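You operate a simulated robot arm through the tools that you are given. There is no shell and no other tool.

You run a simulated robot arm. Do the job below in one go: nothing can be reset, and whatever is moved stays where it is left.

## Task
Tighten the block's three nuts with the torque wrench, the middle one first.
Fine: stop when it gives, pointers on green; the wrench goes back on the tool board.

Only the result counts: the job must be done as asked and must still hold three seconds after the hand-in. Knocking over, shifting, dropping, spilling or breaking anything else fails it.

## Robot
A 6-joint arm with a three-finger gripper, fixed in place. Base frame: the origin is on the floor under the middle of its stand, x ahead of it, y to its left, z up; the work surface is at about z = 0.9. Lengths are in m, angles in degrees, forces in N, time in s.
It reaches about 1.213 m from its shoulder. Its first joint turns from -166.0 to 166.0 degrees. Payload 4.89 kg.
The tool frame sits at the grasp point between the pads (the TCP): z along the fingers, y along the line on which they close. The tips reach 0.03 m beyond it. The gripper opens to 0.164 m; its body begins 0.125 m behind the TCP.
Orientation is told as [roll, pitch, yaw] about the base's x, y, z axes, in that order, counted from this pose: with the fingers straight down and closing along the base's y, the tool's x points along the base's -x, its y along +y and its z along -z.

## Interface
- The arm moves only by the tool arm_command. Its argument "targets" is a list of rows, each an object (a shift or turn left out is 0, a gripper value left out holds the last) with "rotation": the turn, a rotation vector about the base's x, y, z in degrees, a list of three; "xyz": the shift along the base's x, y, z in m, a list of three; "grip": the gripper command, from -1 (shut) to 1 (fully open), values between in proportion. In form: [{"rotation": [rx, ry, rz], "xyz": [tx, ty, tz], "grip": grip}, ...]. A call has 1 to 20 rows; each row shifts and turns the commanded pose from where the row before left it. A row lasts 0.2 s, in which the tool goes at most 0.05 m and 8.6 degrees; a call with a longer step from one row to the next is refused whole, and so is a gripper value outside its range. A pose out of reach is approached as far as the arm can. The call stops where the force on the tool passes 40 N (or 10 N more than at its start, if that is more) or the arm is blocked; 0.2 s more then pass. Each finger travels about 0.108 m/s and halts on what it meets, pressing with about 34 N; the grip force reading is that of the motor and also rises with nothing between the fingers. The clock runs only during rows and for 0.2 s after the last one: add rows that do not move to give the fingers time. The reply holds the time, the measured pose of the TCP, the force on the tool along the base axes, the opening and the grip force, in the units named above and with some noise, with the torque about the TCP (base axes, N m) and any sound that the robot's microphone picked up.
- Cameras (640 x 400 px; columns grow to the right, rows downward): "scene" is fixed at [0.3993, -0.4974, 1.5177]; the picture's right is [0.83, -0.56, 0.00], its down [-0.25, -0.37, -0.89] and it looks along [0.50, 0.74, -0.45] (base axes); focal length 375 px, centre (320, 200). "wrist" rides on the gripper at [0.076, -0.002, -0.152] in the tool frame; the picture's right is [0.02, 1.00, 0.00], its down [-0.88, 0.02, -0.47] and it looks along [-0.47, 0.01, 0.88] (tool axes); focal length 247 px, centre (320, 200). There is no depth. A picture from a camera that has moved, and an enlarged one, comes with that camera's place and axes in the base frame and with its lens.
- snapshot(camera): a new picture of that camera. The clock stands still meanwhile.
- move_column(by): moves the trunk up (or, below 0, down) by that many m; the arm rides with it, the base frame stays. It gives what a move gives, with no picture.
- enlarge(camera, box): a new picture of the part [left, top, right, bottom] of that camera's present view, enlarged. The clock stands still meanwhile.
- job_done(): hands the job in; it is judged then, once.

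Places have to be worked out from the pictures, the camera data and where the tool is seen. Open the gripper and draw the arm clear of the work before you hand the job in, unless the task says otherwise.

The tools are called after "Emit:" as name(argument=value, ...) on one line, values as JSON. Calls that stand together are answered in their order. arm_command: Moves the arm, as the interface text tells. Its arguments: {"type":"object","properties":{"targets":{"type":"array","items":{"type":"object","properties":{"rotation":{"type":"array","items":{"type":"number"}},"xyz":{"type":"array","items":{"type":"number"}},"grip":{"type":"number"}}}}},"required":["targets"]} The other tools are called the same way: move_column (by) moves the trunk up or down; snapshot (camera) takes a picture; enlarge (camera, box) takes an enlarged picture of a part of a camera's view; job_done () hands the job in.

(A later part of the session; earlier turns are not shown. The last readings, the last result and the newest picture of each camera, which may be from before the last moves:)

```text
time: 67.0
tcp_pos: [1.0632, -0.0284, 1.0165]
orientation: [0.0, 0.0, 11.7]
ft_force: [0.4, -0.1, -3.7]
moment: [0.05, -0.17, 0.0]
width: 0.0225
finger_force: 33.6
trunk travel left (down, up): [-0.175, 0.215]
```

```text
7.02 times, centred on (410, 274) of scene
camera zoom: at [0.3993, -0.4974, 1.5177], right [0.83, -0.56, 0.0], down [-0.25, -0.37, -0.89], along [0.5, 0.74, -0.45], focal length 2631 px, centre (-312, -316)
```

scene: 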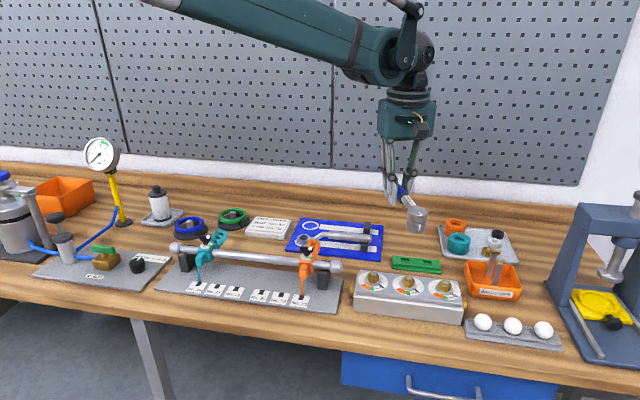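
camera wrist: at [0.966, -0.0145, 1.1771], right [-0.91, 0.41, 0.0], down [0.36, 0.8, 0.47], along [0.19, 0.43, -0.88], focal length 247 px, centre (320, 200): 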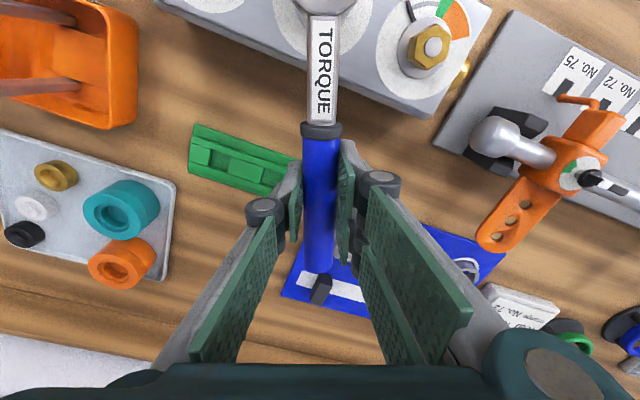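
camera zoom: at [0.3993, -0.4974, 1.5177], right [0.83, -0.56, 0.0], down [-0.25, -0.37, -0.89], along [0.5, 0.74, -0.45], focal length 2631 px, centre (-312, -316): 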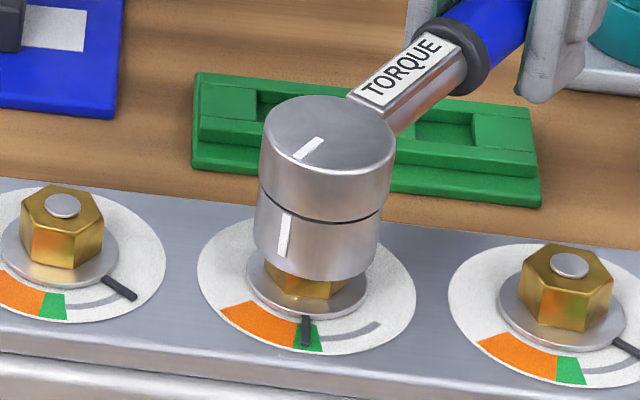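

The wrench lifted off freely and the middle pointer is on green. The two force-free poses give a lever of 0.1190 m and the middle nut at (0.9470, -0.0512), so with 0.080 m spacing the left nut is at about (0.8904, 0.0054). I lift higher and move there with the handle back at 64.5°.

Emit:
arm_command(targets=[{"xyz": [0, 0, 0.02]}, {"xyz": [0, 0, 0.0224]}, {"xyz": [-0.01741, 0.01997, 0], "rotation": [0, 0, 7.54]}, {"xyz": [-0.01741, 0.01997, 0], "rotation": [0, 0, 7.54]}, {"xyz": [-0.01741, 0.01997, 0], "rotation": [0, 0, 7.54]}, {"xyz": [-0.01741, 0.01997, 0], "rotation": [0, 0, 7.54]}, {"xyz": [-0.01741, 0.01997, 0], "rotation": [0, 0, 7.54]}, {"xyz": [-0.01741, 0.01997, 0], "rotation": [0, 0, 7.54]}, {"xyz": [-0.01744, 0.01998, 0], "rotation": [0, 0, 7.51]}, {}, {}])

Emit:
enlarge(camera="scene", box=[340, 200, 440, 310])

Emit:
snapshot(camera="wrist")

```text
time: 69.4
tcp_pos: [0.9409, 0.1127, 1.0594]
orientation: [0.0, 0.0, 64.5]
ft_force: [-0.9, 0.2, -3.0]
moment: [0.15, -0.12, 0.0]
width: 0.0224
finger_force: 34.1
trunk travel left (down, up): [-0.175, 0.215]
```

```text
3.64 times, centred on (390, 255) of scene
camera zoom: at [0.3993, -0.4974, 1.5177], right [0.83, -0.56, 0.0], down [-0.25, -0.37, -0.89], along [0.5, 0.74, -0.45], focal length 1364 px, centre (66, 0)
```

zoom: 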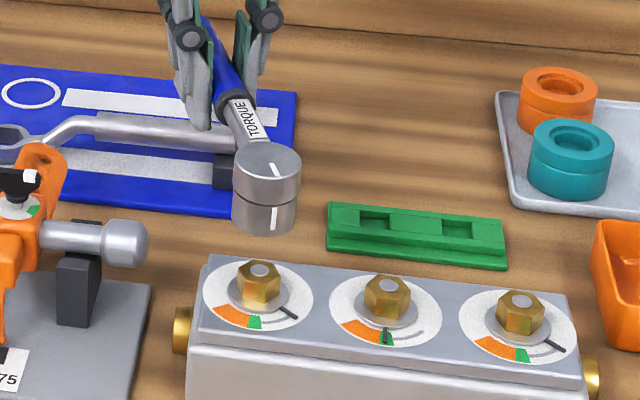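

```text
taken
camera wrist: at [0.9096, 0.0421, 1.2128], right [-0.91, 0.41, 0.0], down [0.36, 0.8, 0.47], along [0.19, 0.43, -0.88], focal length 247 px, centre (320, 200)
```

wrist: 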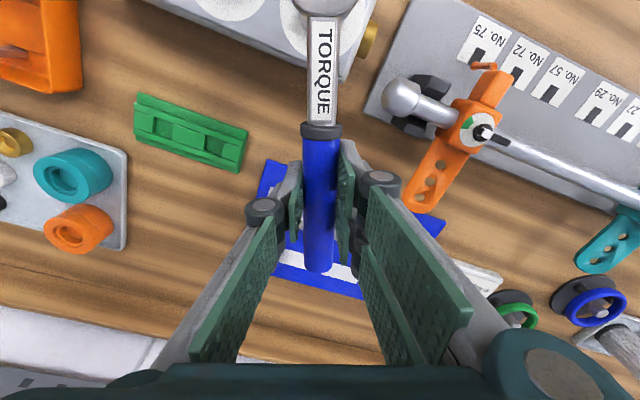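

The pose is good and clear of the bar and the orange paddle. I descend to just above the left stud and check the alignment.

Emit:
arm_command(targets=[{"xyz": [0, 0, -0.015]}, {"xyz": [0, 0, -0.015]}, {"xyz": [0, 0, -0.0054]}, {}, {}])

Emit:
enlarge(camera="scene", box=[358, 256, 392, 294])

```text
time: 70.6
tcp_pos: [0.9418, 0.1118, 1.0233]
orientation: [0.0, 0.2, 64.5]
ft_force: [0.1, 0.5, -3.1]
moment: [0.14, -0.07, 0.03]
width: 0.0222
finger_force: 33.9
trunk travel left (down, up): [-0.175, 0.215]
```

```text
10.53 times, centred on (375, 275) of scene
camera zoom: at [0.3993, -0.4974, 1.5177], right [0.83, -0.56, 0.0], down [-0.25, -0.37, -0.89], along [0.5, 0.74, -0.45], focal length 3947 px, centre (-259, -590)
```

zoom: 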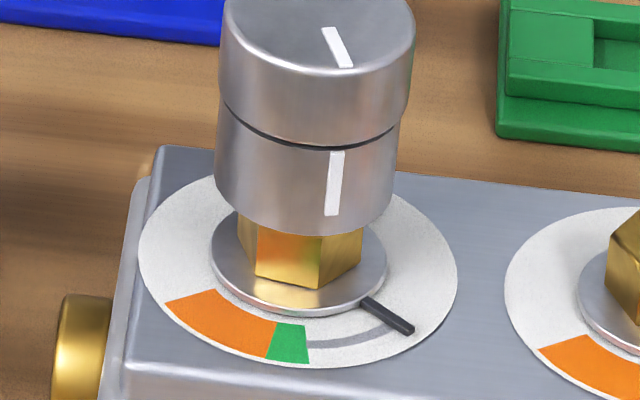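

Emit:
enlarge(camera="scene", box=[364, 268, 384, 288])

```text
16.00 times, centred on (374, 278) of scene
camera zoom: at [0.3993, -0.4974, 1.5177], right [0.83, -0.56, 0.0], down [-0.25, -0.37, -0.89], along [0.5, 0.74, -0.45], focal length 6000 px, centre (-544, -1048)
```

zoom: 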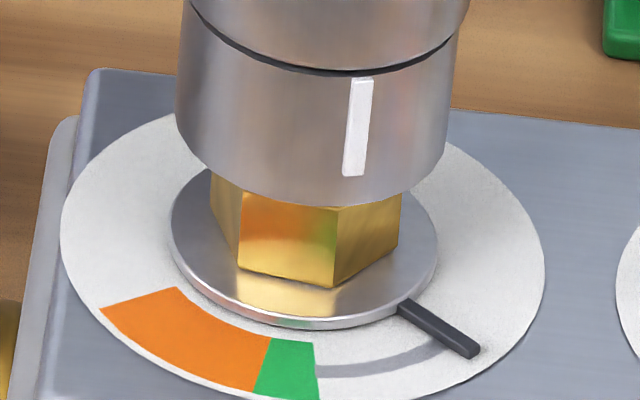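

The alignment over the left nut is within about 0.1 mm sideways and consistent in depth with the middle nut. I descend in small steps while watching the force.

Emit:
arm_command(targets=[{"xyz": [0, 0, -0.002]}, {"xyz": [0, 0, -0.002]}, {"xyz": [0, 0, -0.001]}, {"xyz": [0, 0, -0.001]}, {"xyz": [0, 0, -0.001]}, {}])

Emit:
arm_command(targets=[{"xyz": [0, 0, -0.001]}, {"xyz": [0, 0, -0.001]}, {"xyz": [0, 0, -0.001]}, {}])

Emit:
arm_command(targets=[{"xyz": [0, 0, -0.001]}, {"xyz": [0, 0, -0.001]}, {"xyz": [0, 0, -0.001]}, {}])

Emit:
enlarge(camera="scene", box=[358, 256, 392, 294])

```text
time: 72.0
tcp_pos: [0.9404, 0.1129, 1.0164]
orientation: [0.0, 0.1, 64.5]
ft_force: [0.5, 0.3, -3.3]
moment: [0.12, -0.07, 0.05]
width: 0.0224
finger_force: 34.6
trunk travel left (down, up): [-0.175, 0.215]
```

```text
time: 73.0
tcp_pos: [0.941, 0.1124, 1.014]
orientation: [0.0, 0.2, 64.5]
ft_force: [1.0, 0.6, -3.1]
moment: [0.14, -0.09, 0.07]
width: 0.0223
finger_force: 34.3
trunk travel left (down, up): [-0.175, 0.215]
```

```text
time: 74.0
tcp_pos: [0.9409, 0.1124, 1.0111]
orientation: [0.0, 0.1, 64.4]
ft_force: [0.1, 0.3, -3.3]
moment: [0.14, -0.06, -0.01]
width: 0.0222
finger_force: 33.5
trunk travel left (down, up): [-0.175, 0.215]
```

```text
10.53 times, centred on (375, 275) of scene
camera zoom: at [0.3993, -0.4974, 1.5177], right [0.83, -0.56, 0.0], down [-0.25, -0.37, -0.89], along [0.5, 0.74, -0.45], focal length 3947 px, centre (-259, -590)
```

zoom: 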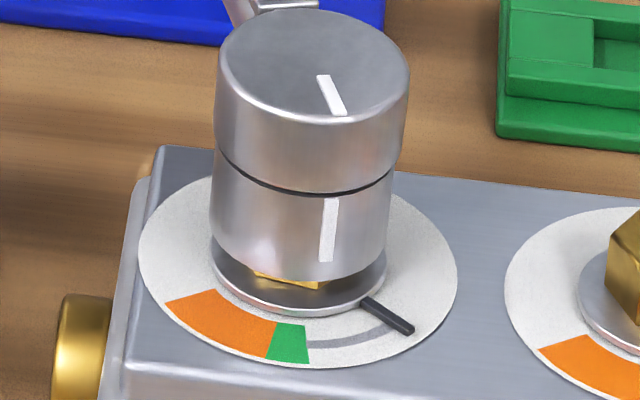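

The socket is sliding over the left nut with no side force. I go down the remaining 7 mm.

Emit:
arm_command(targets=[{"xyz": [0, 0, -0.001]}, {"xyz": [0, 0, -0.001]}, {"xyz": [0, 0, -0.001]}, {"xyz": [0, 0, -0.001]}, {}])

Emit:
arm_command(targets=[{"xyz": [0, 0, -0.001]}, {"xyz": [0, 0, -0.001]}, {"xyz": [0, 0, -0.001]}, {}])

Emit:
enlarge(camera="scene", box=[358, 256, 392, 294])

```text
time: 75.2
tcp_pos: [0.9408, 0.1142, 1.0057]
orientation: [0.0, 0.1, 64.4]
ft_force: [-0.4, 0.5, -2.8]
moment: [0.16, -0.04, -0.02]
width: 0.0224
finger_force: 34.0
trunk travel left (down, up): [-0.175, 0.215]
```

```text
time: 76.2
tcp_pos: [0.9408, 0.1136, 1.0032]
orientation: [0.0, 0.1, 64.6]
ft_force: [-1.0, 0.2, -3.6]
moment: [0.16, -0.09, 0.01]
width: 0.0222
finger_force: 33.9
trunk travel left (down, up): [-0.175, 0.215]
```

```text
10.53 times, centred on (375, 275) of scene
camera zoom: at [0.3993, -0.4974, 1.5177], right [0.83, -0.56, 0.0], down [-0.25, -0.37, -0.89], along [0.5, 0.74, -0.45], focal length 3947 px, centre (-259, -590)
```

zoom: 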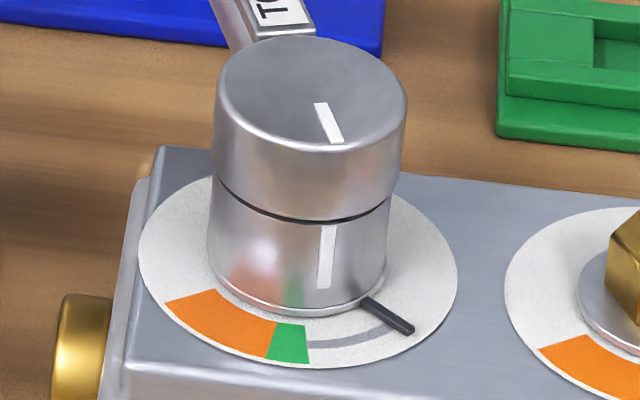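

It is seated identically. I now sweep clockwise about the left nut along the pure circle (lever 0.119 m), in short calls with force checks.

Emit:
arm_command(targets=[{"xyz": [0.004636, -0.002337, 0], "rotation": [0, 0, -2.5]}, {"xyz": [0.00453, -0.002537, 0], "rotation": [0, 0, -2.5]}, {"xyz": [0.004415, -0.002732, 0], "rotation": [0, 0, -2.5]}, {"xyz": [0.004291, -0.002921, 0], "rotation": [0, 0, -2.5]}, {}])

Emit:
arm_command(targets=[{"xyz": [0.00416, -0.003107, 0], "rotation": [0, 0, -2.5]}, {"xyz": [0.004021, -0.003284, 0], "rotation": [0, 0, -2.5]}, {"xyz": [0.003873, -0.003458, 0], "rotation": [0, 0, -2.5]}, {}])

Emit:
enlarge(camera="scene", box=[355, 252, 395, 294])

```text
time: 77.4
tcp_pos: [0.9592, 0.1037, 1.0035]
orientation: [0.1, 0.1, 54.5]
ft_force: [3.0, 2.6, -4.0]
moment: [0.28, -0.26, 0.22]
width: 0.0222
finger_force: 33.9
trunk travel left (down, up): [-0.175, 0.215]
```

```text
time: 78.4
tcp_pos: [0.971, 0.0919, 1.0026]
orientation: [0.0, 0.1, 47.0]
ft_force: [3.2, 6.9, -3.1]
moment: [0.25, -0.25, -0.14]
width: 0.0225
finger_force: 33.8
trunk travel left (down, up): [-0.175, 0.215]
```

```text
9.52 times, centred on (375, 273) of scene
camera zoom: at [0.3993, -0.4974, 1.5177], right [0.83, -0.56, 0.0], down [-0.25, -0.37, -0.89], along [0.5, 0.74, -0.45], focal length 3571 px, centre (-204, -495)
```

zoom: 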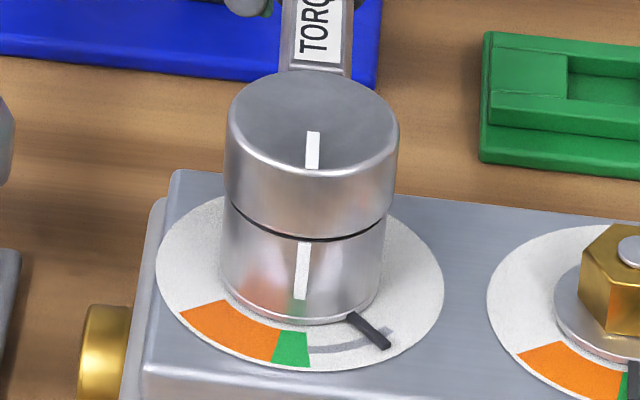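

It behaves just as on the middle nut: the pointer has begun to move and the forces are small. I continue.

Emit:
arm_command(targets=[{"xyz": [0.003719, -0.003622, 0], "rotation": [0, 0, -2.5]}, {"xyz": [0.003557, -0.003782, 0], "rotation": [0, 0, -2.5]}, {}])

Emit:
arm_command(targets=[{"xyz": [0.003389, -0.003933, 0], "rotation": [0, 0, -2.5]}, {"xyz": [0.003215, -0.004077, 0], "rotation": [0, 0, -2.5]}, {}])

Emit:
arm_command(targets=[{"xyz": [0.003033, -0.004214, 0], "rotation": [0, 0, -2.5]}, {"xyz": [0.002846, -0.004342, 0], "rotation": [0, 0, -2.5]}, {}])

```text
time: 79.2
tcp_pos: [0.9785, 0.0847, 1.0034]
orientation: [0.0, 0.1, 42.0]
ft_force: [1.6, 7.6, -6.5]
moment: [0.46, -0.52, -0.31]
width: 0.0219
finger_force: 33.6
trunk travel left (down, up): [-0.175, 0.215]
```

```text
time: 80.0
tcp_pos: [0.9857, 0.0772, 1.0035]
orientation: [0.1, 0.1, 37.0]
ft_force: [-2.3, 4.1, -8.8]
moment: [0.33, -0.5, -0.34]
width: 0.0221
finger_force: 34.1
trunk travel left (down, up): [-0.175, 0.215]
```

```text
time: 80.8
tcp_pos: [0.9904, 0.0675, 1.0026]
orientation: [0.1, 0.2, 32.1]
ft_force: [-1.4, 3.5, 0.0]
moment: [-0.21, 0.31, -0.12]
width: 0.0227
finger_force: 34.2
trunk travel left (down, up): [-0.175, 0.215]
```

The forces stay low on the pure circle. I keep turning.

Emit:
arm_command(targets=[{"xyz": [0.002655, -0.004463, 0], "rotation": [0, 0, -2.5]}, {"xyz": [0.002457, -0.004573, 0], "rotation": [0, 0, -2.5]}, {}])

Emit:
arm_command(targets=[{"xyz": [0.002255, -0.004677, 0], "rotation": [0, 0, -2.5]}, {"xyz": [0.002049, -0.00477, 0], "rotation": [0, 0, -2.5]}, {}])

Emit:
enlarge(camera="scene", box=[355, 252, 395, 294])

```text
time: 81.6
tcp_pos: [0.9962, 0.0596, 1.0035]
orientation: [0.0, 0.2, 27.1]
ft_force: [1.6, 8.7, -0.6]
moment: [-0.08, 0.28, -0.43]
width: 0.0222
finger_force: 33.9
trunk travel left (down, up): [-0.175, 0.215]
```

```text
time: 82.4
tcp_pos: [0.9997, 0.0502, 1.003]
orientation: [0.0, 0.0, 22.1]
ft_force: [-6.8, 8.8, -9.1]
moment: [0.18, -0.38, -0.69]
width: 0.0222
finger_force: 34.4
trunk travel left (down, up): [-0.175, 0.215]
```

```text
9.52 times, centred on (375, 273) of scene
camera zoom: at [0.3993, -0.4974, 1.5177], right [0.83, -0.56, 0.0], down [-0.25, -0.37, -0.89], along [0.5, 0.74, -0.45], focal length 3571 px, centre (-204, -495)
```

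zoom: 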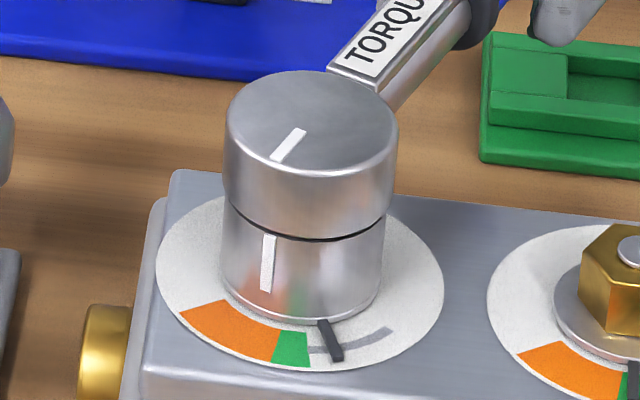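

Emit:
arm_command(targets=[{"xyz": [0.00184, -0.004855, 0], "rotation": [0, 0, -2.5]}, {"xyz": [0.001626, -0.004931, 0], "rotation": [0, 0, -2.5]}, {}])

Emit:
arm_command(targets=[{"xyz": [0.00141, -0.004997, 0], "rotation": [0, 0, -2.5]}, {}])

Emit:
enlarge(camera="scene", box=[355, 252, 395, 294])

```text
time: 83.2
tcp_pos: [1.0038, 0.0397, 1.0031]
orientation: [0.0, 0.1, 17.0]
ft_force: [-10.3, 8.7, -10.4]
moment: [0.16, -0.51, -0.56]
width: 0.0225
finger_force: 33.8
trunk travel left (down, up): [-0.175, 0.215]
```

```text
time: 83.8
tcp_pos: [1.0059, 0.0357, 1.0029]
orientation: [0.0, 0.1, 14.6]
ft_force: [-14.0, 8.3, -14.9]
moment: [0.17, -0.71, -0.65]
width: 0.0224
finger_force: 33.9
trunk travel left (down, up): [-0.175, 0.215]
```

```text
9.52 times, centred on (375, 273) of scene
camera zoom: at [0.3993, -0.4974, 1.5177], right [0.83, -0.56, 0.0], down [-0.25, -0.37, -0.89], along [0.5, 0.74, -0.45], focal length 3571 px, centre (-204, -495)
```

zoom: 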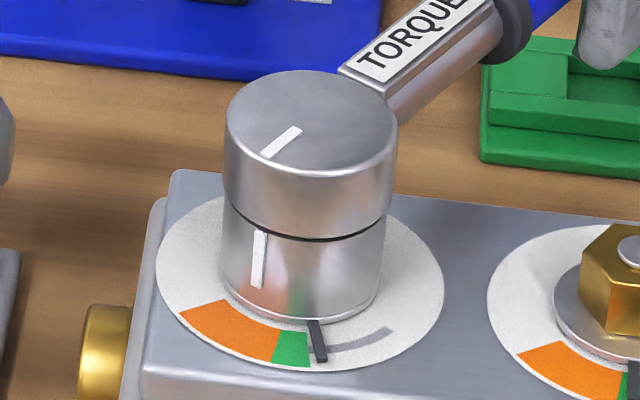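

The pointer is about 4° short of green. I ease the radial load by 0.4 mm and continue in 1.25° steps.

Emit:
arm_command(targets=[{"xyz": [0.0002, -0.0026, 0], "rotation": [0, 0, -1.25]}, {"xyz": [0.0005, -0.00254, 0], "rotation": [0, 0, -1.25]}, {}])

Emit:
arm_command(targets=[{"xyz": [0.0005, -0.00255, 0], "rotation": [0, 0, -1.25]}, {"xyz": [0.00044, -0.00256, 0], "rotation": [0, 0, -1.25]}, {}])

Emit:
enlarge(camera="scene", box=[355, 252, 395, 294])

```text
time: 84.6
tcp_pos: [1.0061, 0.0309, 1.0046]
orientation: [0.1, 0.1, 12.0]
ft_force: [0.2, 10.3, 1.7]
moment: [-0.12, 0.63, -0.37]
width: 0.0224
finger_force: 34.4
trunk travel left (down, up): [-0.175, 0.215]
```

```text
time: 85.4
tcp_pos: [1.0068, 0.0254, 1.002]
orientation: [-0.1, 0.1, 9.5]
ft_force: [14.5, 14.4, 8.3]
moment: [-0.02, 0.75, -0.52]
width: 0.0225
finger_force: 33.8
trunk travel left (down, up): [-0.175, 0.215]
```

```text
9.52 times, centred on (375, 273) of scene
camera zoom: at [0.3993, -0.4974, 1.5177], right [0.83, -0.56, 0.0], down [-0.25, -0.37, -0.89], along [0.5, 0.74, -0.45], focal length 3571 px, centre (-204, -495)
```

zoom: 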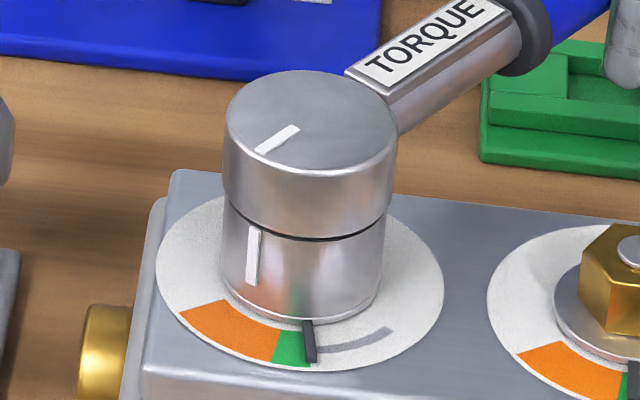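

The pointer is at the green edge. I shift out 0.5 mm to relieve +16 N radial and continue in small steps.

Emit:
arm_command(targets=[{"xyz": [0.0008, -0.0025, 0], "rotation": [0, 0, -1.25]}, {}])

Emit:
arm_command(targets=[{"xyz": [0.00035, -0.00257, 0], "rotation": [0, 0, -1.25]}, {}])

Emit:
arm_command(targets=[{"xyz": [0.0003, -0.00258, 0], "rotation": [0, 0, -1.25]}, {}])

Emit:
enlarge(camera="scene", box=[355, 252, 395, 294])

```text
time: 86.0
tcp_pos: [1.0085, 0.023, 1.003]
orientation: [0.1, 0.2, 8.2]
ft_force: [10.2, 14.2, 4.8]
moment: [0.01, 0.63, -0.7]
width: 0.0225
finger_force: 33.9
trunk travel left (down, up): [-0.175, 0.215]
```

```text
time: 86.6
tcp_pos: [1.0083, 0.0198, 1.004]
orientation: [0.0, 0.0, 6.9]
ft_force: [4.4, 13.2, -2.7]
moment: [0.14, 0.0, -0.74]
width: 0.0224
finger_force: 33.9
trunk travel left (down, up): [-0.175, 0.215]
```

```text
time: 87.2
tcp_pos: [1.0071, 0.0181, 1.004]
orientation: [0.0, 0.3, 5.8]
ft_force: [-2.1, 12.6, -6.5]
moment: [0.08, -0.34, -0.61]
width: 0.0224
finger_force: 33.5
trunk travel left (down, up): [-0.175, 0.215]
```

```text
9.52 times, centred on (375, 273) of scene
camera zoom: at [0.3993, -0.4974, 1.5177], right [0.83, -0.56, 0.0], down [-0.25, -0.37, -0.89], along [0.5, 0.74, -0.45], focal length 3571 px, centre (-204, -495)
```

zoom: 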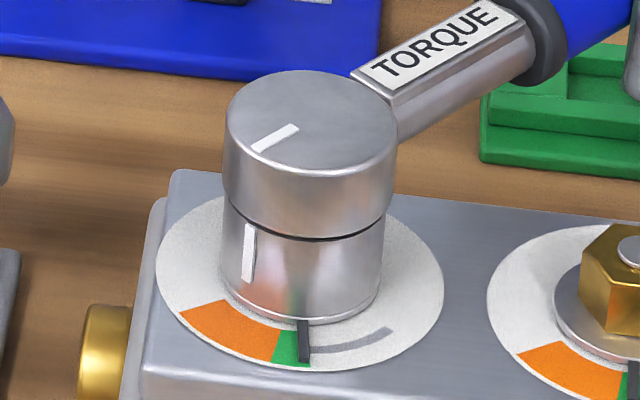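

The pointer is inside green and the torque is about 0.9 N·m. I continue at 1.25° and then 1° steps to find where it gives.

Emit:
arm_command(targets=[{"xyz": [0.0002, -0.00258, 0], "rotation": [0, 0, -1.25]}, {}])

Emit:
arm_command(targets=[{"xyz": [0.0001, -0.00259, 0], "rotation": [0, 0, -1.25]}, {}])

Emit:
enlarge(camera="scene", box=[364, 278, 384, 294])

```text
time: 87.8
tcp_pos: [1.0076, 0.0146, 1.0038]
orientation: [-0.1, 0.1, 4.5]
ft_force: [-7.7, 12.6, -11.3]
moment: [0.15, -0.59, -0.65]
width: 0.0224
finger_force: 33.6
trunk travel left (down, up): [-0.175, 0.215]
```

```text
time: 88.4
tcp_pos: [1.0086, 0.0119, 1.0035]
orientation: [0.0, 0.1, 3.3]
ft_force: [-5.4, 13.4, -9.7]
moment: [0.1, -0.44, -0.76]
width: 0.0225
finger_force: 33.9
trunk travel left (down, up): [-0.175, 0.215]
```

```text
16.00 times, centred on (374, 286) of scene
camera zoom: at [0.3993, -0.4974, 1.5177], right [0.83, -0.56, 0.0], down [-0.25, -0.37, -0.89], along [0.5, 0.74, -0.45], focal length 6000 px, centre (-544, -1176)
```

zoom: 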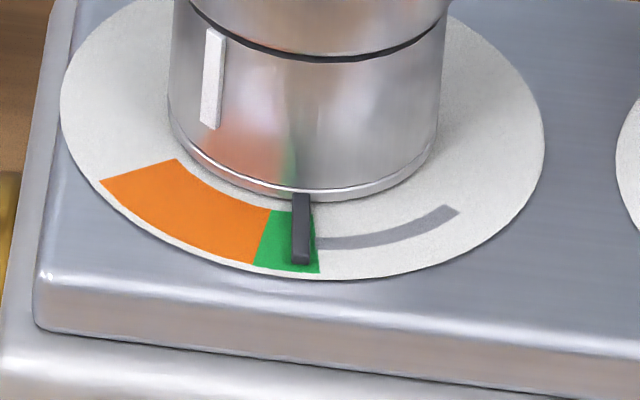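

Emit:
arm_command(targets=[{"xyz": [0.0001, -0.00259, 0], "rotation": [0, 0, -1.25]}, {}])

Emit:
arm_command(targets=[{"xyz": [0.0, -0.00259, 0], "rotation": [0, 0, -1.25]}, {}])

Emit:
enlarge(camera="scene", box=[364, 278, 384, 294])

```text
time: 89.0
tcp_pos: [1.0077, 0.0095, 1.0034]
orientation: [0.1, 0.1, 2.0]
ft_force: [-8.1, 14.1, -8.7]
moment: [0.05, -0.31, -0.7]
width: 0.0225
finger_force: 33.8
trunk travel left (down, up): [-0.175, 0.215]
```

```text
time: 89.6
tcp_pos: [1.0089, 0.0082, 1.0041]
orientation: [0.0, 0.1, 0.8]
ft_force: [-6.3, 14.3, -6.5]
moment: [0.09, -0.03, -0.72]
width: 0.0224
finger_force: 34.3
trunk travel left (down, up): [-0.175, 0.215]
```

```text
16.00 times, centred on (374, 286) of scene
camera zoom: at [0.3993, -0.4974, 1.5177], right [0.83, -0.56, 0.0], down [-0.25, -0.37, -0.89], along [0.5, 0.74, -0.45], focal length 6000 px, centre (-544, -1176)
```

zoom: 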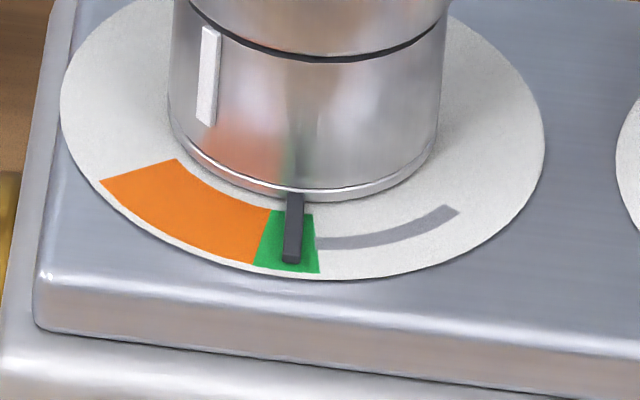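

The pointer is near the centre of green. I take 1° steps until it stops following.

Emit:
arm_command(targets=[{"xyz": [0.0, -0.00207, 0], "rotation": [0, 0, -1.0]}, {}])

Emit:
arm_command(targets=[{"xyz": [-5e-05, -0.00207, 0], "rotation": [0, 0, -1.0]}, {}])

Emit:
enlarge(camera="scene", box=[364, 278, 384, 294])

Emit:
enlarge(camera="scene", box=[355, 252, 395, 294])

```text
time: 90.2
tcp_pos: [1.0087, 0.0054, 1.0045]
orientation: [0.1, 0.1, -0.1]
ft_force: [-7.1, 13.8, -6.4]
moment: [0.09, 0.02, -0.7]
width: 0.0225
finger_force: 33.9
trunk travel left (down, up): [-0.175, 0.215]
```

```text
time: 90.8
tcp_pos: [1.0084, 0.0027, 1.0029]
orientation: [0.0, 0.1, -1.2]
ft_force: [-2.1, 14.7, -2.6]
moment: [0.07, 0.26, -0.71]
width: 0.0226
finger_force: 33.6
trunk travel left (down, up): [-0.175, 0.215]
```

```text
16.00 times, centred on (374, 286) of scene
camera zoom: at [0.3993, -0.4974, 1.5177], right [0.83, -0.56, 0.0], down [-0.25, -0.37, -0.89], along [0.5, 0.74, -0.45], focal length 6000 px, centre (-544, -1176)
```

zoom: 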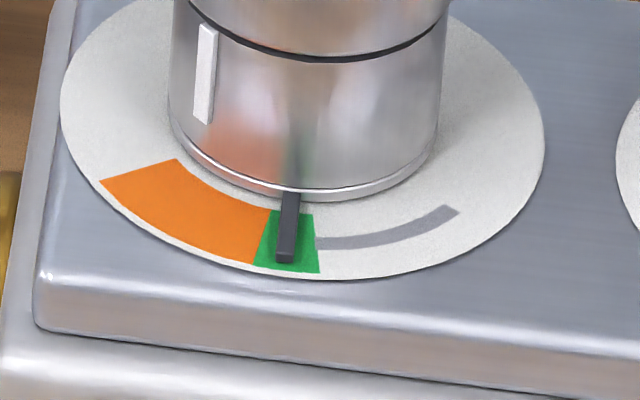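

```text
9.52 times, centred on (375, 273) of scene
camera zoom: at [0.3993, -0.4974, 1.5177], right [0.83, -0.56, 0.0], down [-0.25, -0.37, -0.89], along [0.5, 0.74, -0.45], focal length 3571 px, centre (-204, -495)
```

zoom: 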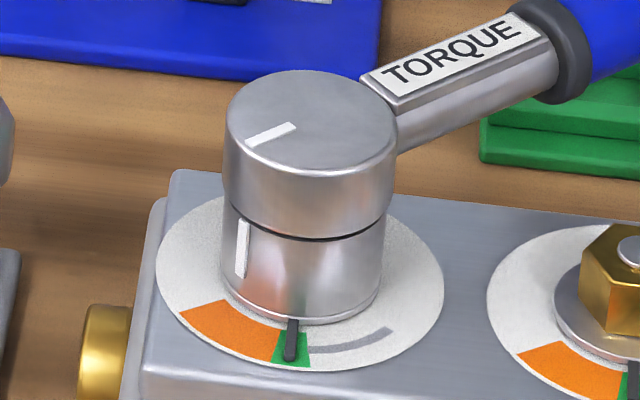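

The pointer is at the centre of green, where the middle nut also gave. I take one more degree and compare the pointer.

Emit:
arm_command(targets=[{"xyz": [-0.0001, -0.00207, 0], "rotation": [0, 0, -1.0]}, {}])

Emit:
enlarge(camera="scene", box=[364, 278, 384, 294])

```text
time: 91.4
tcp_pos: [1.0081, 0.0007, 1.0037]
orientation: [0.0, 0.1, -2.2]
ft_force: [-0.9, 14.8, -2.6]
moment: [0.1, 0.1, -0.76]
width: 0.0222
finger_force: 33.9
trunk travel left (down, up): [-0.175, 0.215]
```

```text
16.00 times, centred on (374, 286) of scene
camera zoom: at [0.3993, -0.4974, 1.5177], right [0.83, -0.56, 0.0], down [-0.25, -0.37, -0.89], along [0.5, 0.74, -0.45], focal length 6000 px, centre (-544, -1176)
```

zoom: 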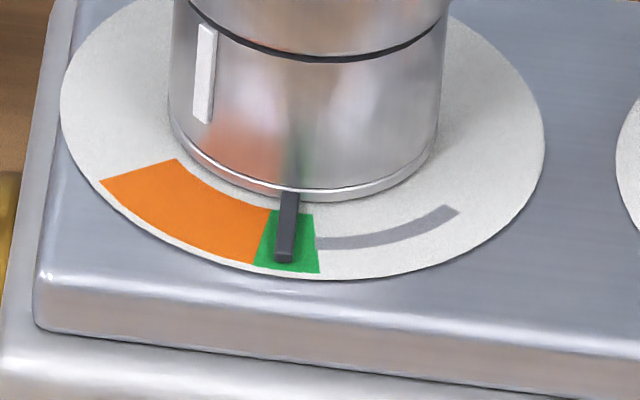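

The pointer hardly moved (about 1 px), so the wrench is starting to give. Two more degrees will confirm.

Emit:
arm_command(targets=[{"xyz": [-0.0001, -0.00207, 0], "rotation": [0, 0, -1.0]}, {}])

Emit:
arm_command(targets=[{"xyz": [-0.00015, -0.00207, 0], "rotation": [0, 0, -1.0]}, {}])

Emit:
enlarge(camera="scene", box=[364, 278, 384, 294])

```text
time: 92.0
tcp_pos: [1.0076, -0.0017, 1.0033]
orientation: [0.0, 0.1, -3.1]
ft_force: [1.5, 16.9, -3.6]
moment: [0.11, -0.06, -0.97]
width: 0.0226
finger_force: 33.8
trunk travel left (down, up): [-0.175, 0.215]
```

```text
time: 92.6
tcp_pos: [1.009, -0.0037, 1.0026]
orientation: [0.0, 0.0, -4.3]
ft_force: [4.2, 16.5, -4.9]
moment: [0.11, -0.22, -1.1]
width: 0.0224
finger_force: 34.2
trunk travel left (down, up): [-0.175, 0.215]
```

```text
16.00 times, centred on (374, 286) of scene
camera zoom: at [0.3993, -0.4974, 1.5177], right [0.83, -0.56, 0.0], down [-0.25, -0.37, -0.89], along [0.5, 0.74, -0.45], focal length 6000 px, centre (-544, -1176)
```

zoom: 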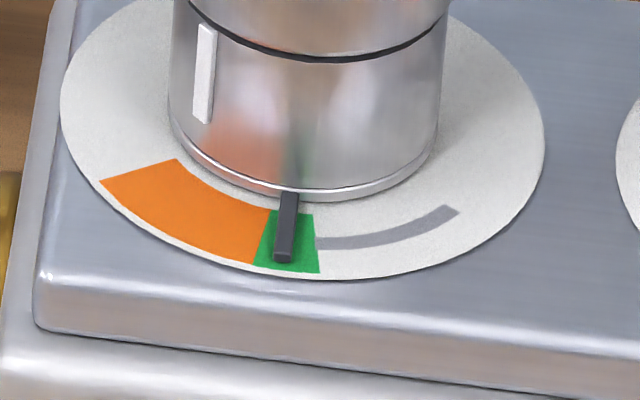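

The handle turned 3° with the pointer practically still: the left nut has given at mid-green. I stop here and back off counter-clockwise to unload.

Emit:
arm_command(targets=[{"xyz": [0.00027, 0.00518, 0], "rotation": [0, 0, 2.5]}, {"xyz": [5e-05, 0.00519, 0], "rotation": [0, 0, 2.5]}, {}])

Emit:
arm_command(targets=[{"xyz": [-0.0001, 0.00519, 0], "rotation": [0, 0, 2.5]}, {"xyz": [-0.0002, 0.00518, 0], "rotation": [0, 0, 2.5]}, {}])

Emit:
arm_command(targets=[{"xyz": [-0.00055, 0.00515, 0], "rotation": [0, 0, 2.5]}, {"xyz": [-0.00086, 0.00512, 0], "rotation": [0, 0, 2.5]}, {}])

Emit:
enlarge(camera="scene", box=[355, 252, 395, 294])

```text
time: 93.4
tcp_pos: [1.0079, 0.0066, 1.0028]
orientation: [0.0, 0.0, 0.7]
ft_force: [4.9, 13.1, -3.3]
moment: [0.07, -0.02, -1.08]
width: 0.0226
finger_force: 34.1
trunk travel left (down, up): [-0.175, 0.215]
```

```text
time: 94.2
tcp_pos: [1.0085, 0.0158, 1.0035]
orientation: [0.0, 0.0, 5.8]
ft_force: [-2.8, 4.8, -5.0]
moment: [0.16, -0.3, -0.61]
width: 0.0225
finger_force: 33.8
trunk travel left (down, up): [-0.175, 0.215]
```

```text
time: 95.0
tcp_pos: [1.0078, 0.0273, 1.0036]
orientation: [0.1, 0.1, 10.8]
ft_force: [-0.1, 0.0, -2.8]
moment: [0.07, -0.15, -0.11]
width: 0.0222
finger_force: 34.3
trunk travel left (down, up): [-0.175, 0.215]
```

```text
9.52 times, centred on (375, 273) of scene
camera zoom: at [0.3993, -0.4974, 1.5177], right [0.83, -0.56, 0.0], down [-0.25, -0.37, -0.89], along [0.5, 0.74, -0.45], focal length 3571 px, centre (-204, -495)
```

zoom: 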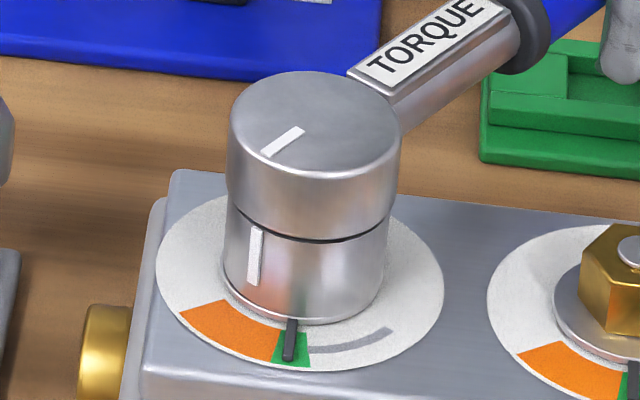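

The torque is gone, the pointer sits on green and the forces are zero. I lift off the left nut and check both finished dials.

Emit:
arm_command(targets=[{"xyz": [0, 0, 0.003]}, {"xyz": [0, 0, 0.004]}, {"xyz": [0, 0, 0.006]}, {}])

Emit:
arm_command(targets=[{"xyz": [0, 0, 0.012]}, {"xyz": [0, 0, 0.015]}, {"xyz": [0, 0, 0.0154]}, {}])

Emit:
enlarge(camera="scene", box=[350, 250, 480, 325])

```text
time: 96.0
tcp_pos: [1.0058, 0.0286, 1.0172]
orientation: [0.0, 0.1, 10.8]
ft_force: [-1.2, -0.6, -3.3]
moment: [0.03, -0.17, 0.0]
width: 0.0222
finger_force: 34.3
trunk travel left (down, up): [-0.175, 0.215]
```

```text
time: 97.0
tcp_pos: [1.0061, 0.0291, 1.0581]
orientation: [0.0, 0.0, 10.8]
ft_force: [0.0, 0.5, -4.0]
moment: [0.02, -0.19, -0.01]
width: 0.0224
finger_force: 34.0
trunk travel left (down, up): [-0.175, 0.215]
```

```text
4.92 times, centred on (415, 288) of scene
camera zoom: at [0.3993, -0.4974, 1.5177], right [0.83, -0.56, 0.0], down [-0.25, -0.37, -0.89], along [0.5, 0.74, -0.45], focal length 1846 px, centre (-148, -231)
```

zoom: 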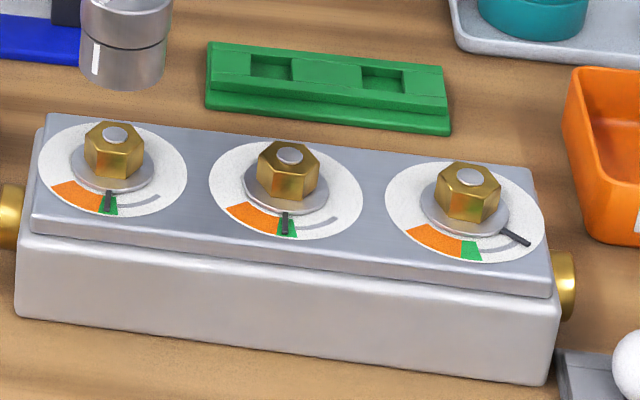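

The left and middle pointers both hold on green. Now I move to the right nut at about (1.0036, -0.1078), first approach with the handle at 64.5°. I will use two strokes there to stay clear of the orange bin and its gauges.

Emit:
arm_command(targets=[{"xyz": [0.00679, -0.004, 0], "rotation": [0, 0, 7.68]}, {"xyz": [0.00679, -0.004, 0], "rotation": [0, 0, 7.68]}, {"xyz": [0.00679, -0.004, 0], "rotation": [0, 0, 7.68]}, {"xyz": [0.00679, -0.004, 0], "rotation": [0, 0, 7.68]}, {"xyz": [0.00679, -0.004, 0], "rotation": [0, 0, 7.68]}, {"xyz": [0.00679, -0.004, 0], "rotation": [0, 0, 7.68]}, {"xyz": [0.00676, -0.004, 0], "rotation": [0, 0, 7.67]}, {}, {}])

Emit:
arm_command(targets=[{"xyz": [0, 0, -0.015]}, {"xyz": [0, 0, -0.015]}, {"xyz": [0, 0, -0.0054]}, {}, {}])

Emit:
enlarge(camera="scene", box=[430, 264, 464, 302])

Emit:
enlarge(camera="scene", box=[380, 200, 540, 310])

```text
time: 99.0
tcp_pos: [1.0546, -0.0006, 1.0595]
orientation: [0.0, 0.1, 64.5]
ft_force: [0.4, 0.4, -2.4]
moment: [0.13, -0.08, 0.0]
width: 0.0222
finger_force: 34.2
trunk travel left (down, up): [-0.175, 0.215]
```

```text
time: 100.2
tcp_pos: [1.0549, -0.001, 1.0242]
orientation: [0.0, 0.1, 64.4]
ft_force: [0.2, 0.0, -3.0]
moment: [0.13, -0.06, 0.0]
width: 0.0223
finger_force: 33.5
trunk travel left (down, up): [-0.175, 0.215]
```

```text
10.53 times, centred on (447, 283) of scene
camera zoom: at [0.3993, -0.4974, 1.5177], right [0.83, -0.56, 0.0], down [-0.25, -0.37, -0.89], along [0.5, 0.74, -0.45], focal length 3947 px, centre (-1017, -674)
```

zoom: 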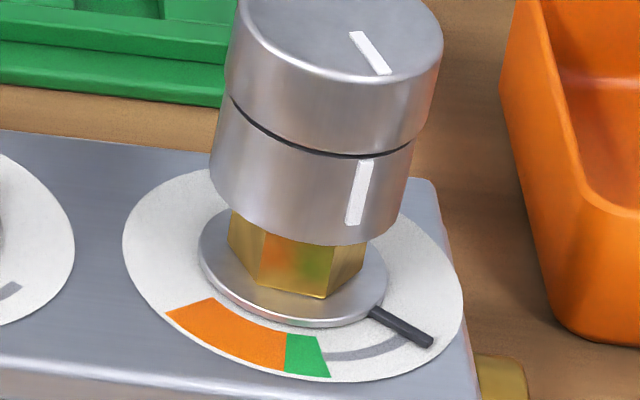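

```text
3.64 times, centred on (460, 255) of scene
camera zoom: at [0.3993, -0.4974, 1.5177], right [0.83, -0.56, 0.0], down [-0.25, -0.37, -0.89], along [0.5, 0.74, -0.45], focal length 1364 px, centre (-189, 0)
```

zoom: 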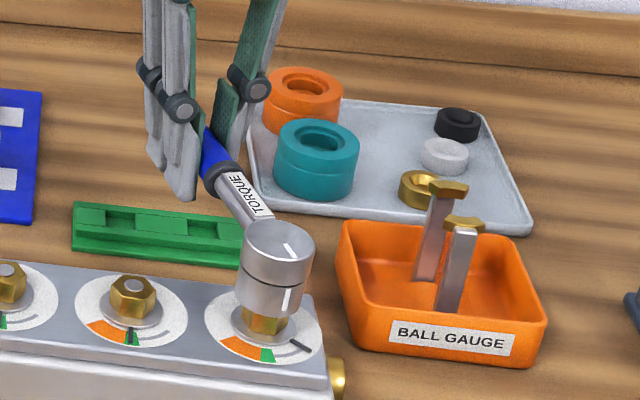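

The alignment over the right nut matches (offset 14.5 px against 14.4 px expected). I descend in small steps.

Emit:
arm_command(targets=[{"xyz": [0, 0, -0.002]}, {"xyz": [0, 0, -0.002]}, {"xyz": [0, 0, -0.001]}, {"xyz": [0, 0, -0.001]}, {"xyz": [0, 0, -0.001]}, {}])

Emit:
arm_command(targets=[{"xyz": [0, 0, -0.001]}, {"xyz": [0, 0, -0.001]}, {"xyz": [0, 0, -0.001]}, {}])

Emit:
arm_command(targets=[{"xyz": [0, 0, -0.001]}, {"xyz": [0, 0, -0.001]}, {"xyz": [0, 0, -0.001]}, {"xyz": [0, 0, -0.001]}, {"xyz": [0, 0, -0.001]}, {}])

Emit:
arm_command(targets=[{"xyz": [0, 0, -0.001]}, {"xyz": [0, 0, -0.001]}, {"xyz": [0, 0, -0.001]}, {"xyz": [0, 0, -0.001]}, {"xyz": [0, 0, -0.001]}, {}])

Emit:
enlarge(camera="scene", box=[430, 264, 464, 302])

```text
time: 101.6
tcp_pos: [1.0548, -0.0012, 1.0177]
orientation: [0.0, 0.1, 64.5]
ft_force: [0.1, -0.6, -3.6]
moment: [0.17, -0.1, -0.02]
width: 0.0225
finger_force: 33.7
trunk travel left (down, up): [-0.175, 0.215]
```

```text
time: 102.6
tcp_pos: [1.0546, 0.0002, 1.0133]
orientation: [0.0, 0.1, 64.5]
ft_force: [-0.1, 0.1, -3.1]
moment: [0.19, -0.09, 0.03]
width: 0.0226
finger_force: 34.0
trunk travel left (down, up): [-0.175, 0.215]
```

```text
time: 104.0
tcp_pos: [1.0541, -0.0011, 1.008]
orientation: [0.1, 0.0, 64.5]
ft_force: [0.4, 0.3, -3.5]
moment: [0.18, -0.06, -0.01]
width: 0.0223
finger_force: 33.5
trunk travel left (down, up): [-0.175, 0.215]
```

```text
time: 105.4
tcp_pos: [1.0545, -0.0004, 1.0037]
orientation: [0.1, 0.1, 64.6]
ft_force: [0.2, -0.2, -3.4]
moment: [0.12, -0.11, 0.04]
width: 0.0222
finger_force: 33.5
trunk travel left (down, up): [-0.175, 0.215]
```

```text
10.53 times, centred on (447, 283) of scene
camera zoom: at [0.3993, -0.4974, 1.5177], right [0.83, -0.56, 0.0], down [-0.25, -0.37, -0.89], along [0.5, 0.74, -0.45], focal length 3947 px, centre (-1017, -674)
```

zoom: 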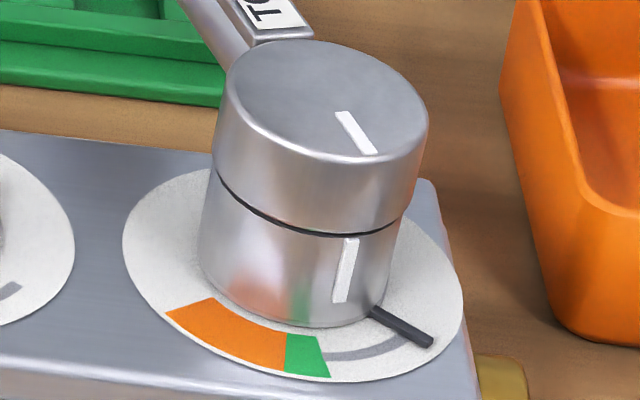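

It is seated freely on the right nut. First stroke: I sweep from 64.5° to about 32°, not further, because of the bin.

Emit:
arm_command(targets=[{"xyz": [0.004636, -0.002337, 0], "rotation": [0, 0, -2.5]}, {"xyz": [0.00453, -0.002537, 0], "rotation": [0, 0, -2.5]}, {"xyz": [0.004415, -0.002732, 0], "rotation": [0, 0, -2.5]}, {"xyz": [0.004291, -0.002921, 0], "rotation": [0, 0, -2.5]}, {}])

Emit:
arm_command(targets=[{"xyz": [0.00416, -0.003107, 0], "rotation": [0, 0, -2.5]}, {"xyz": [0.004021, -0.003284, 0], "rotation": [0, 0, -2.5]}, {"xyz": [0.003873, -0.003458, 0], "rotation": [0, 0, -2.5]}, {}])

Emit:
arm_command(targets=[{"xyz": [0.003719, -0.003622, 0], "rotation": [0, 0, -2.5]}, {"xyz": [0.003557, -0.003782, 0], "rotation": [0, 0, -2.5]}, {}])

Emit:
enlarge(camera="scene", box=[400, 210, 530, 310])

```text
time: 106.6
tcp_pos: [1.0724, -0.0124, 1.0038]
orientation: [0.0, 0.1, 54.5]
ft_force: [3.5, 3.1, -2.6]
moment: [0.21, -0.19, 0.12]
width: 0.0223
finger_force: 33.5
trunk travel left (down, up): [-0.175, 0.215]
```

```text
time: 107.6
tcp_pos: [1.0839, -0.0197, 1.0026]
orientation: [0.0, 0.1, 47.0]
ft_force: [5.0, 5.0, -2.0]
moment: [0.21, -0.26, 0.1]
width: 0.0221
finger_force: 33.8
trunk travel left (down, up): [-0.175, 0.215]
```

```text
time: 108.4
tcp_pos: [1.0917, -0.0284, 1.0033]
orientation: [0.0, 0.1, 42.0]
ft_force: [-0.5, 4.3, -2.6]
moment: [0.03, -0.03, -0.22]
width: 0.0224
finger_force: 33.7
trunk travel left (down, up): [-0.175, 0.215]
```

```text
4.00 times, centred on (465, 260) of scene
camera zoom: at [0.3993, -0.4974, 1.5177], right [0.83, -0.56, 0.0], down [-0.25, -0.37, -0.89], along [0.5, 0.74, -0.45], focal length 1500 px, centre (-260, -40)
```

zoom: 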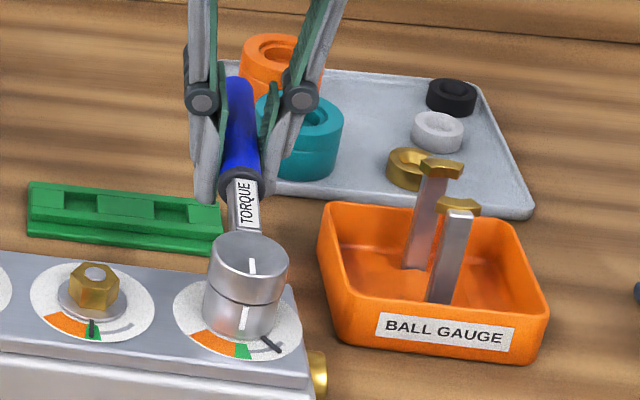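

The clearance to the bin and gauges is still good. I continue the first stroke to about 29.5°.

Emit:
arm_command(targets=[{"xyz": [0.003389, -0.003933, 0], "rotation": [0, 0, -2.5]}, {"xyz": [0.003215, -0.004077, 0], "rotation": [0, 0, -2.5]}, {}])

Emit:
arm_command(targets=[{"xyz": [0.003033, -0.004214, 0], "rotation": [0, 0, -2.5]}, {"xyz": [0.002846, -0.004342, 0], "rotation": [0, 0, -2.5]}, {}])

Emit:
arm_command(targets=[{"xyz": [0.002655, -0.004463, 0], "rotation": [0, 0, -2.5]}, {}])

Emit:
enlarge(camera="scene", box=[400, 210, 530, 310])

Emit:
enlarge(camera="scene", box=[425, 260, 465, 302])

```text
time: 109.2
tcp_pos: [1.0986, -0.036, 1.0035]
orientation: [0.0, 0.1, 37.0]
ft_force: [0.7, 5.8, -3.4]
moment: [0.07, -0.2, -0.22]
width: 0.0224
finger_force: 33.8
trunk travel left (down, up): [-0.175, 0.215]
```

```text
time: 110.0
tcp_pos: [1.1021, -0.0449, 1.0036]
orientation: [0.1, 0.2, 32.0]
ft_force: [3.5, 7.2, -4.5]
moment: [0.11, -0.3, -0.26]
width: 0.0226
finger_force: 34.0
trunk travel left (down, up): [-0.175, 0.215]
```

```text
time: 110.6
tcp_pos: [1.1062, -0.0496, 1.0027]
orientation: [0.0, 0.1, 29.5]
ft_force: [-1.2, 5.8, -6.2]
moment: [0.1, -0.23, -0.24]
width: 0.0224
finger_force: 34.1
trunk travel left (down, up): [-0.175, 0.215]
```

```text
4.00 times, centred on (465, 260) of scene
camera zoom: at [0.3993, -0.4974, 1.5177], right [0.83, -0.56, 0.0], down [-0.25, -0.37, -0.89], along [0.5, 0.74, -0.45], focal length 1500 px, centre (-260, -40)
```

zoom: 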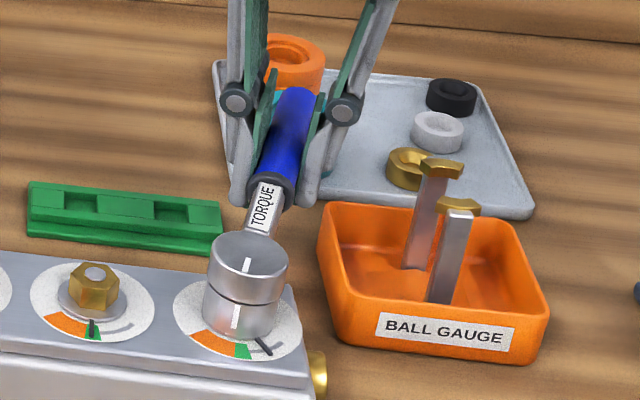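

```text
9.52 times, centred on (445, 281) of scene
camera zoom: at [0.3993, -0.4974, 1.5177], right [0.83, -0.56, 0.0], down [-0.25, -0.37, -0.89], along [0.5, 0.74, -0.45], focal length 3571 px, centre (-870, -571)
```

zoom: 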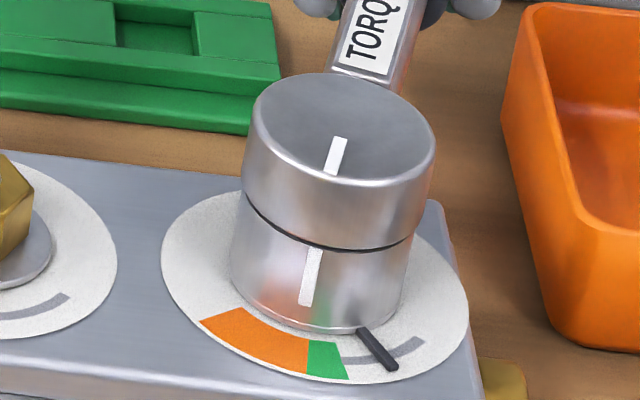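

There is still about 8 cm to the gauges, so I continue the stroke to 22°. That gives the second stroke a better starting angle.

Emit:
arm_command(targets=[{"xyz": [0.002457, -0.004573, 0], "rotation": [0, 0, -2.5]}, {"xyz": [0.002255, -0.004677, 0], "rotation": [0, 0, -2.5]}, {}])

Emit:
arm_command(targets=[{"xyz": [0.002049, -0.00477, 0], "rotation": [0, 0, -2.5]}, {}])

Emit:
enlarge(camera="scene", box=[425, 260, 465, 302])

Emit:
enlarge(camera="scene", box=[400, 210, 530, 310])

```text
time: 111.4
tcp_pos: [1.1106, -0.0587, 1.0035]
orientation: [0.0, 0.1, 24.5]
ft_force: [-7.2, 8.3, -7.6]
moment: [0.14, -0.14, -0.58]
width: 0.0222
finger_force: 34.1
trunk travel left (down, up): [-0.175, 0.215]
```

```text
time: 112.0
tcp_pos: [1.1133, -0.0634, 1.0032]
orientation: [0.0, 0.1, 22.0]
ft_force: [-10.8, 6.9, -9.0]
moment: [0.14, -0.25, -0.73]
width: 0.0222
finger_force: 34.5
trunk travel left (down, up): [-0.175, 0.215]
```

```text
9.52 times, centred on (445, 281) of scene
camera zoom: at [0.3993, -0.4974, 1.5177], right [0.83, -0.56, 0.0], down [-0.25, -0.37, -0.89], along [0.5, 0.74, -0.45], focal length 3571 px, centre (-870, -571)
```

zoom: 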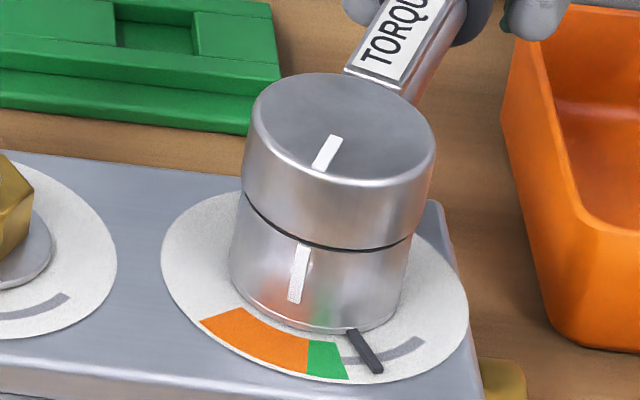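

```text
4.00 times, centred on (465, 260) of scene
camera zoom: at [0.3993, -0.4974, 1.5177], right [0.83, -0.56, 0.0], down [-0.25, -0.37, -0.89], along [0.5, 0.74, -0.45], focal length 1500 px, centre (-260, -40)
```

zoom: 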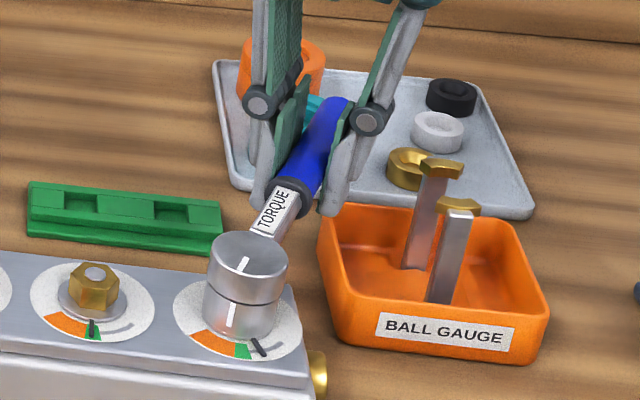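

The gripper is above the bin rim with about 36 mm of vertical clearance, and I stop here. I back off to about 34.5° to unload, lift, and re-index the wrench by 60° for the second stroke.

Emit:
arm_command(targets=[{"xyz": [-0.002049, 0.00477, 0], "rotation": [0, 0, 2.5]}, {"xyz": [-0.002255, 0.004677, 0], "rotation": [0, 0, 2.5]}, {"xyz": [-0.002457, 0.004573, 0], "rotation": [0, 0, 2.5]}, {}])

Emit:
arm_command(targets=[{"xyz": [-0.002655, 0.004463, 0], "rotation": [0, 0, 2.5]}, {"xyz": [-0.002846, 0.004342, 0], "rotation": [0, 0, 2.5]}, {}])

Emit:
enlarge(camera="scene", box=[425, 260, 465, 302])

```text
time: 113.0
tcp_pos: [1.1073, -0.0504, 1.0038]
orientation: [0.0, 0.0, 29.5]
ft_force: [0.5, 2.1, -2.3]
moment: [0.1, -0.08, -0.18]
width: 0.0221
finger_force: 33.7
trunk travel left (down, up): [-0.175, 0.215]
```

```text
time: 113.8
tcp_pos: [1.1013, -0.0408, 1.0029]
orientation: [0.0, 0.1, 34.5]
ft_force: [0.5, 0.2, -3.8]
moment: [0.1, -0.14, -0.01]
width: 0.0222
finger_force: 33.9
trunk travel left (down, up): [-0.175, 0.215]
```

```text
9.52 times, centred on (445, 281) of scene
camera zoom: at [0.3993, -0.4974, 1.5177], right [0.83, -0.56, 0.0], down [-0.25, -0.37, -0.89], along [0.5, 0.74, -0.45], focal length 3571 px, centre (-870, -571)
```

zoom: 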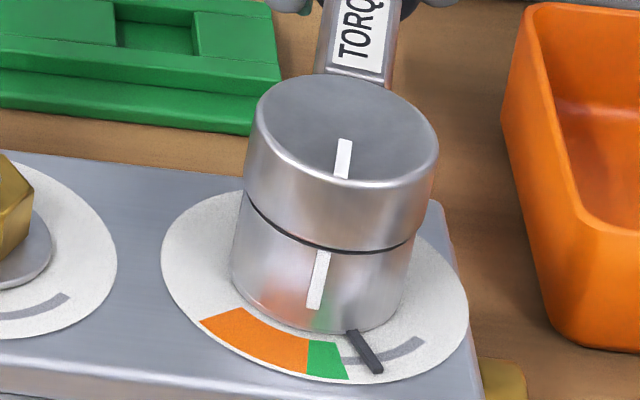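

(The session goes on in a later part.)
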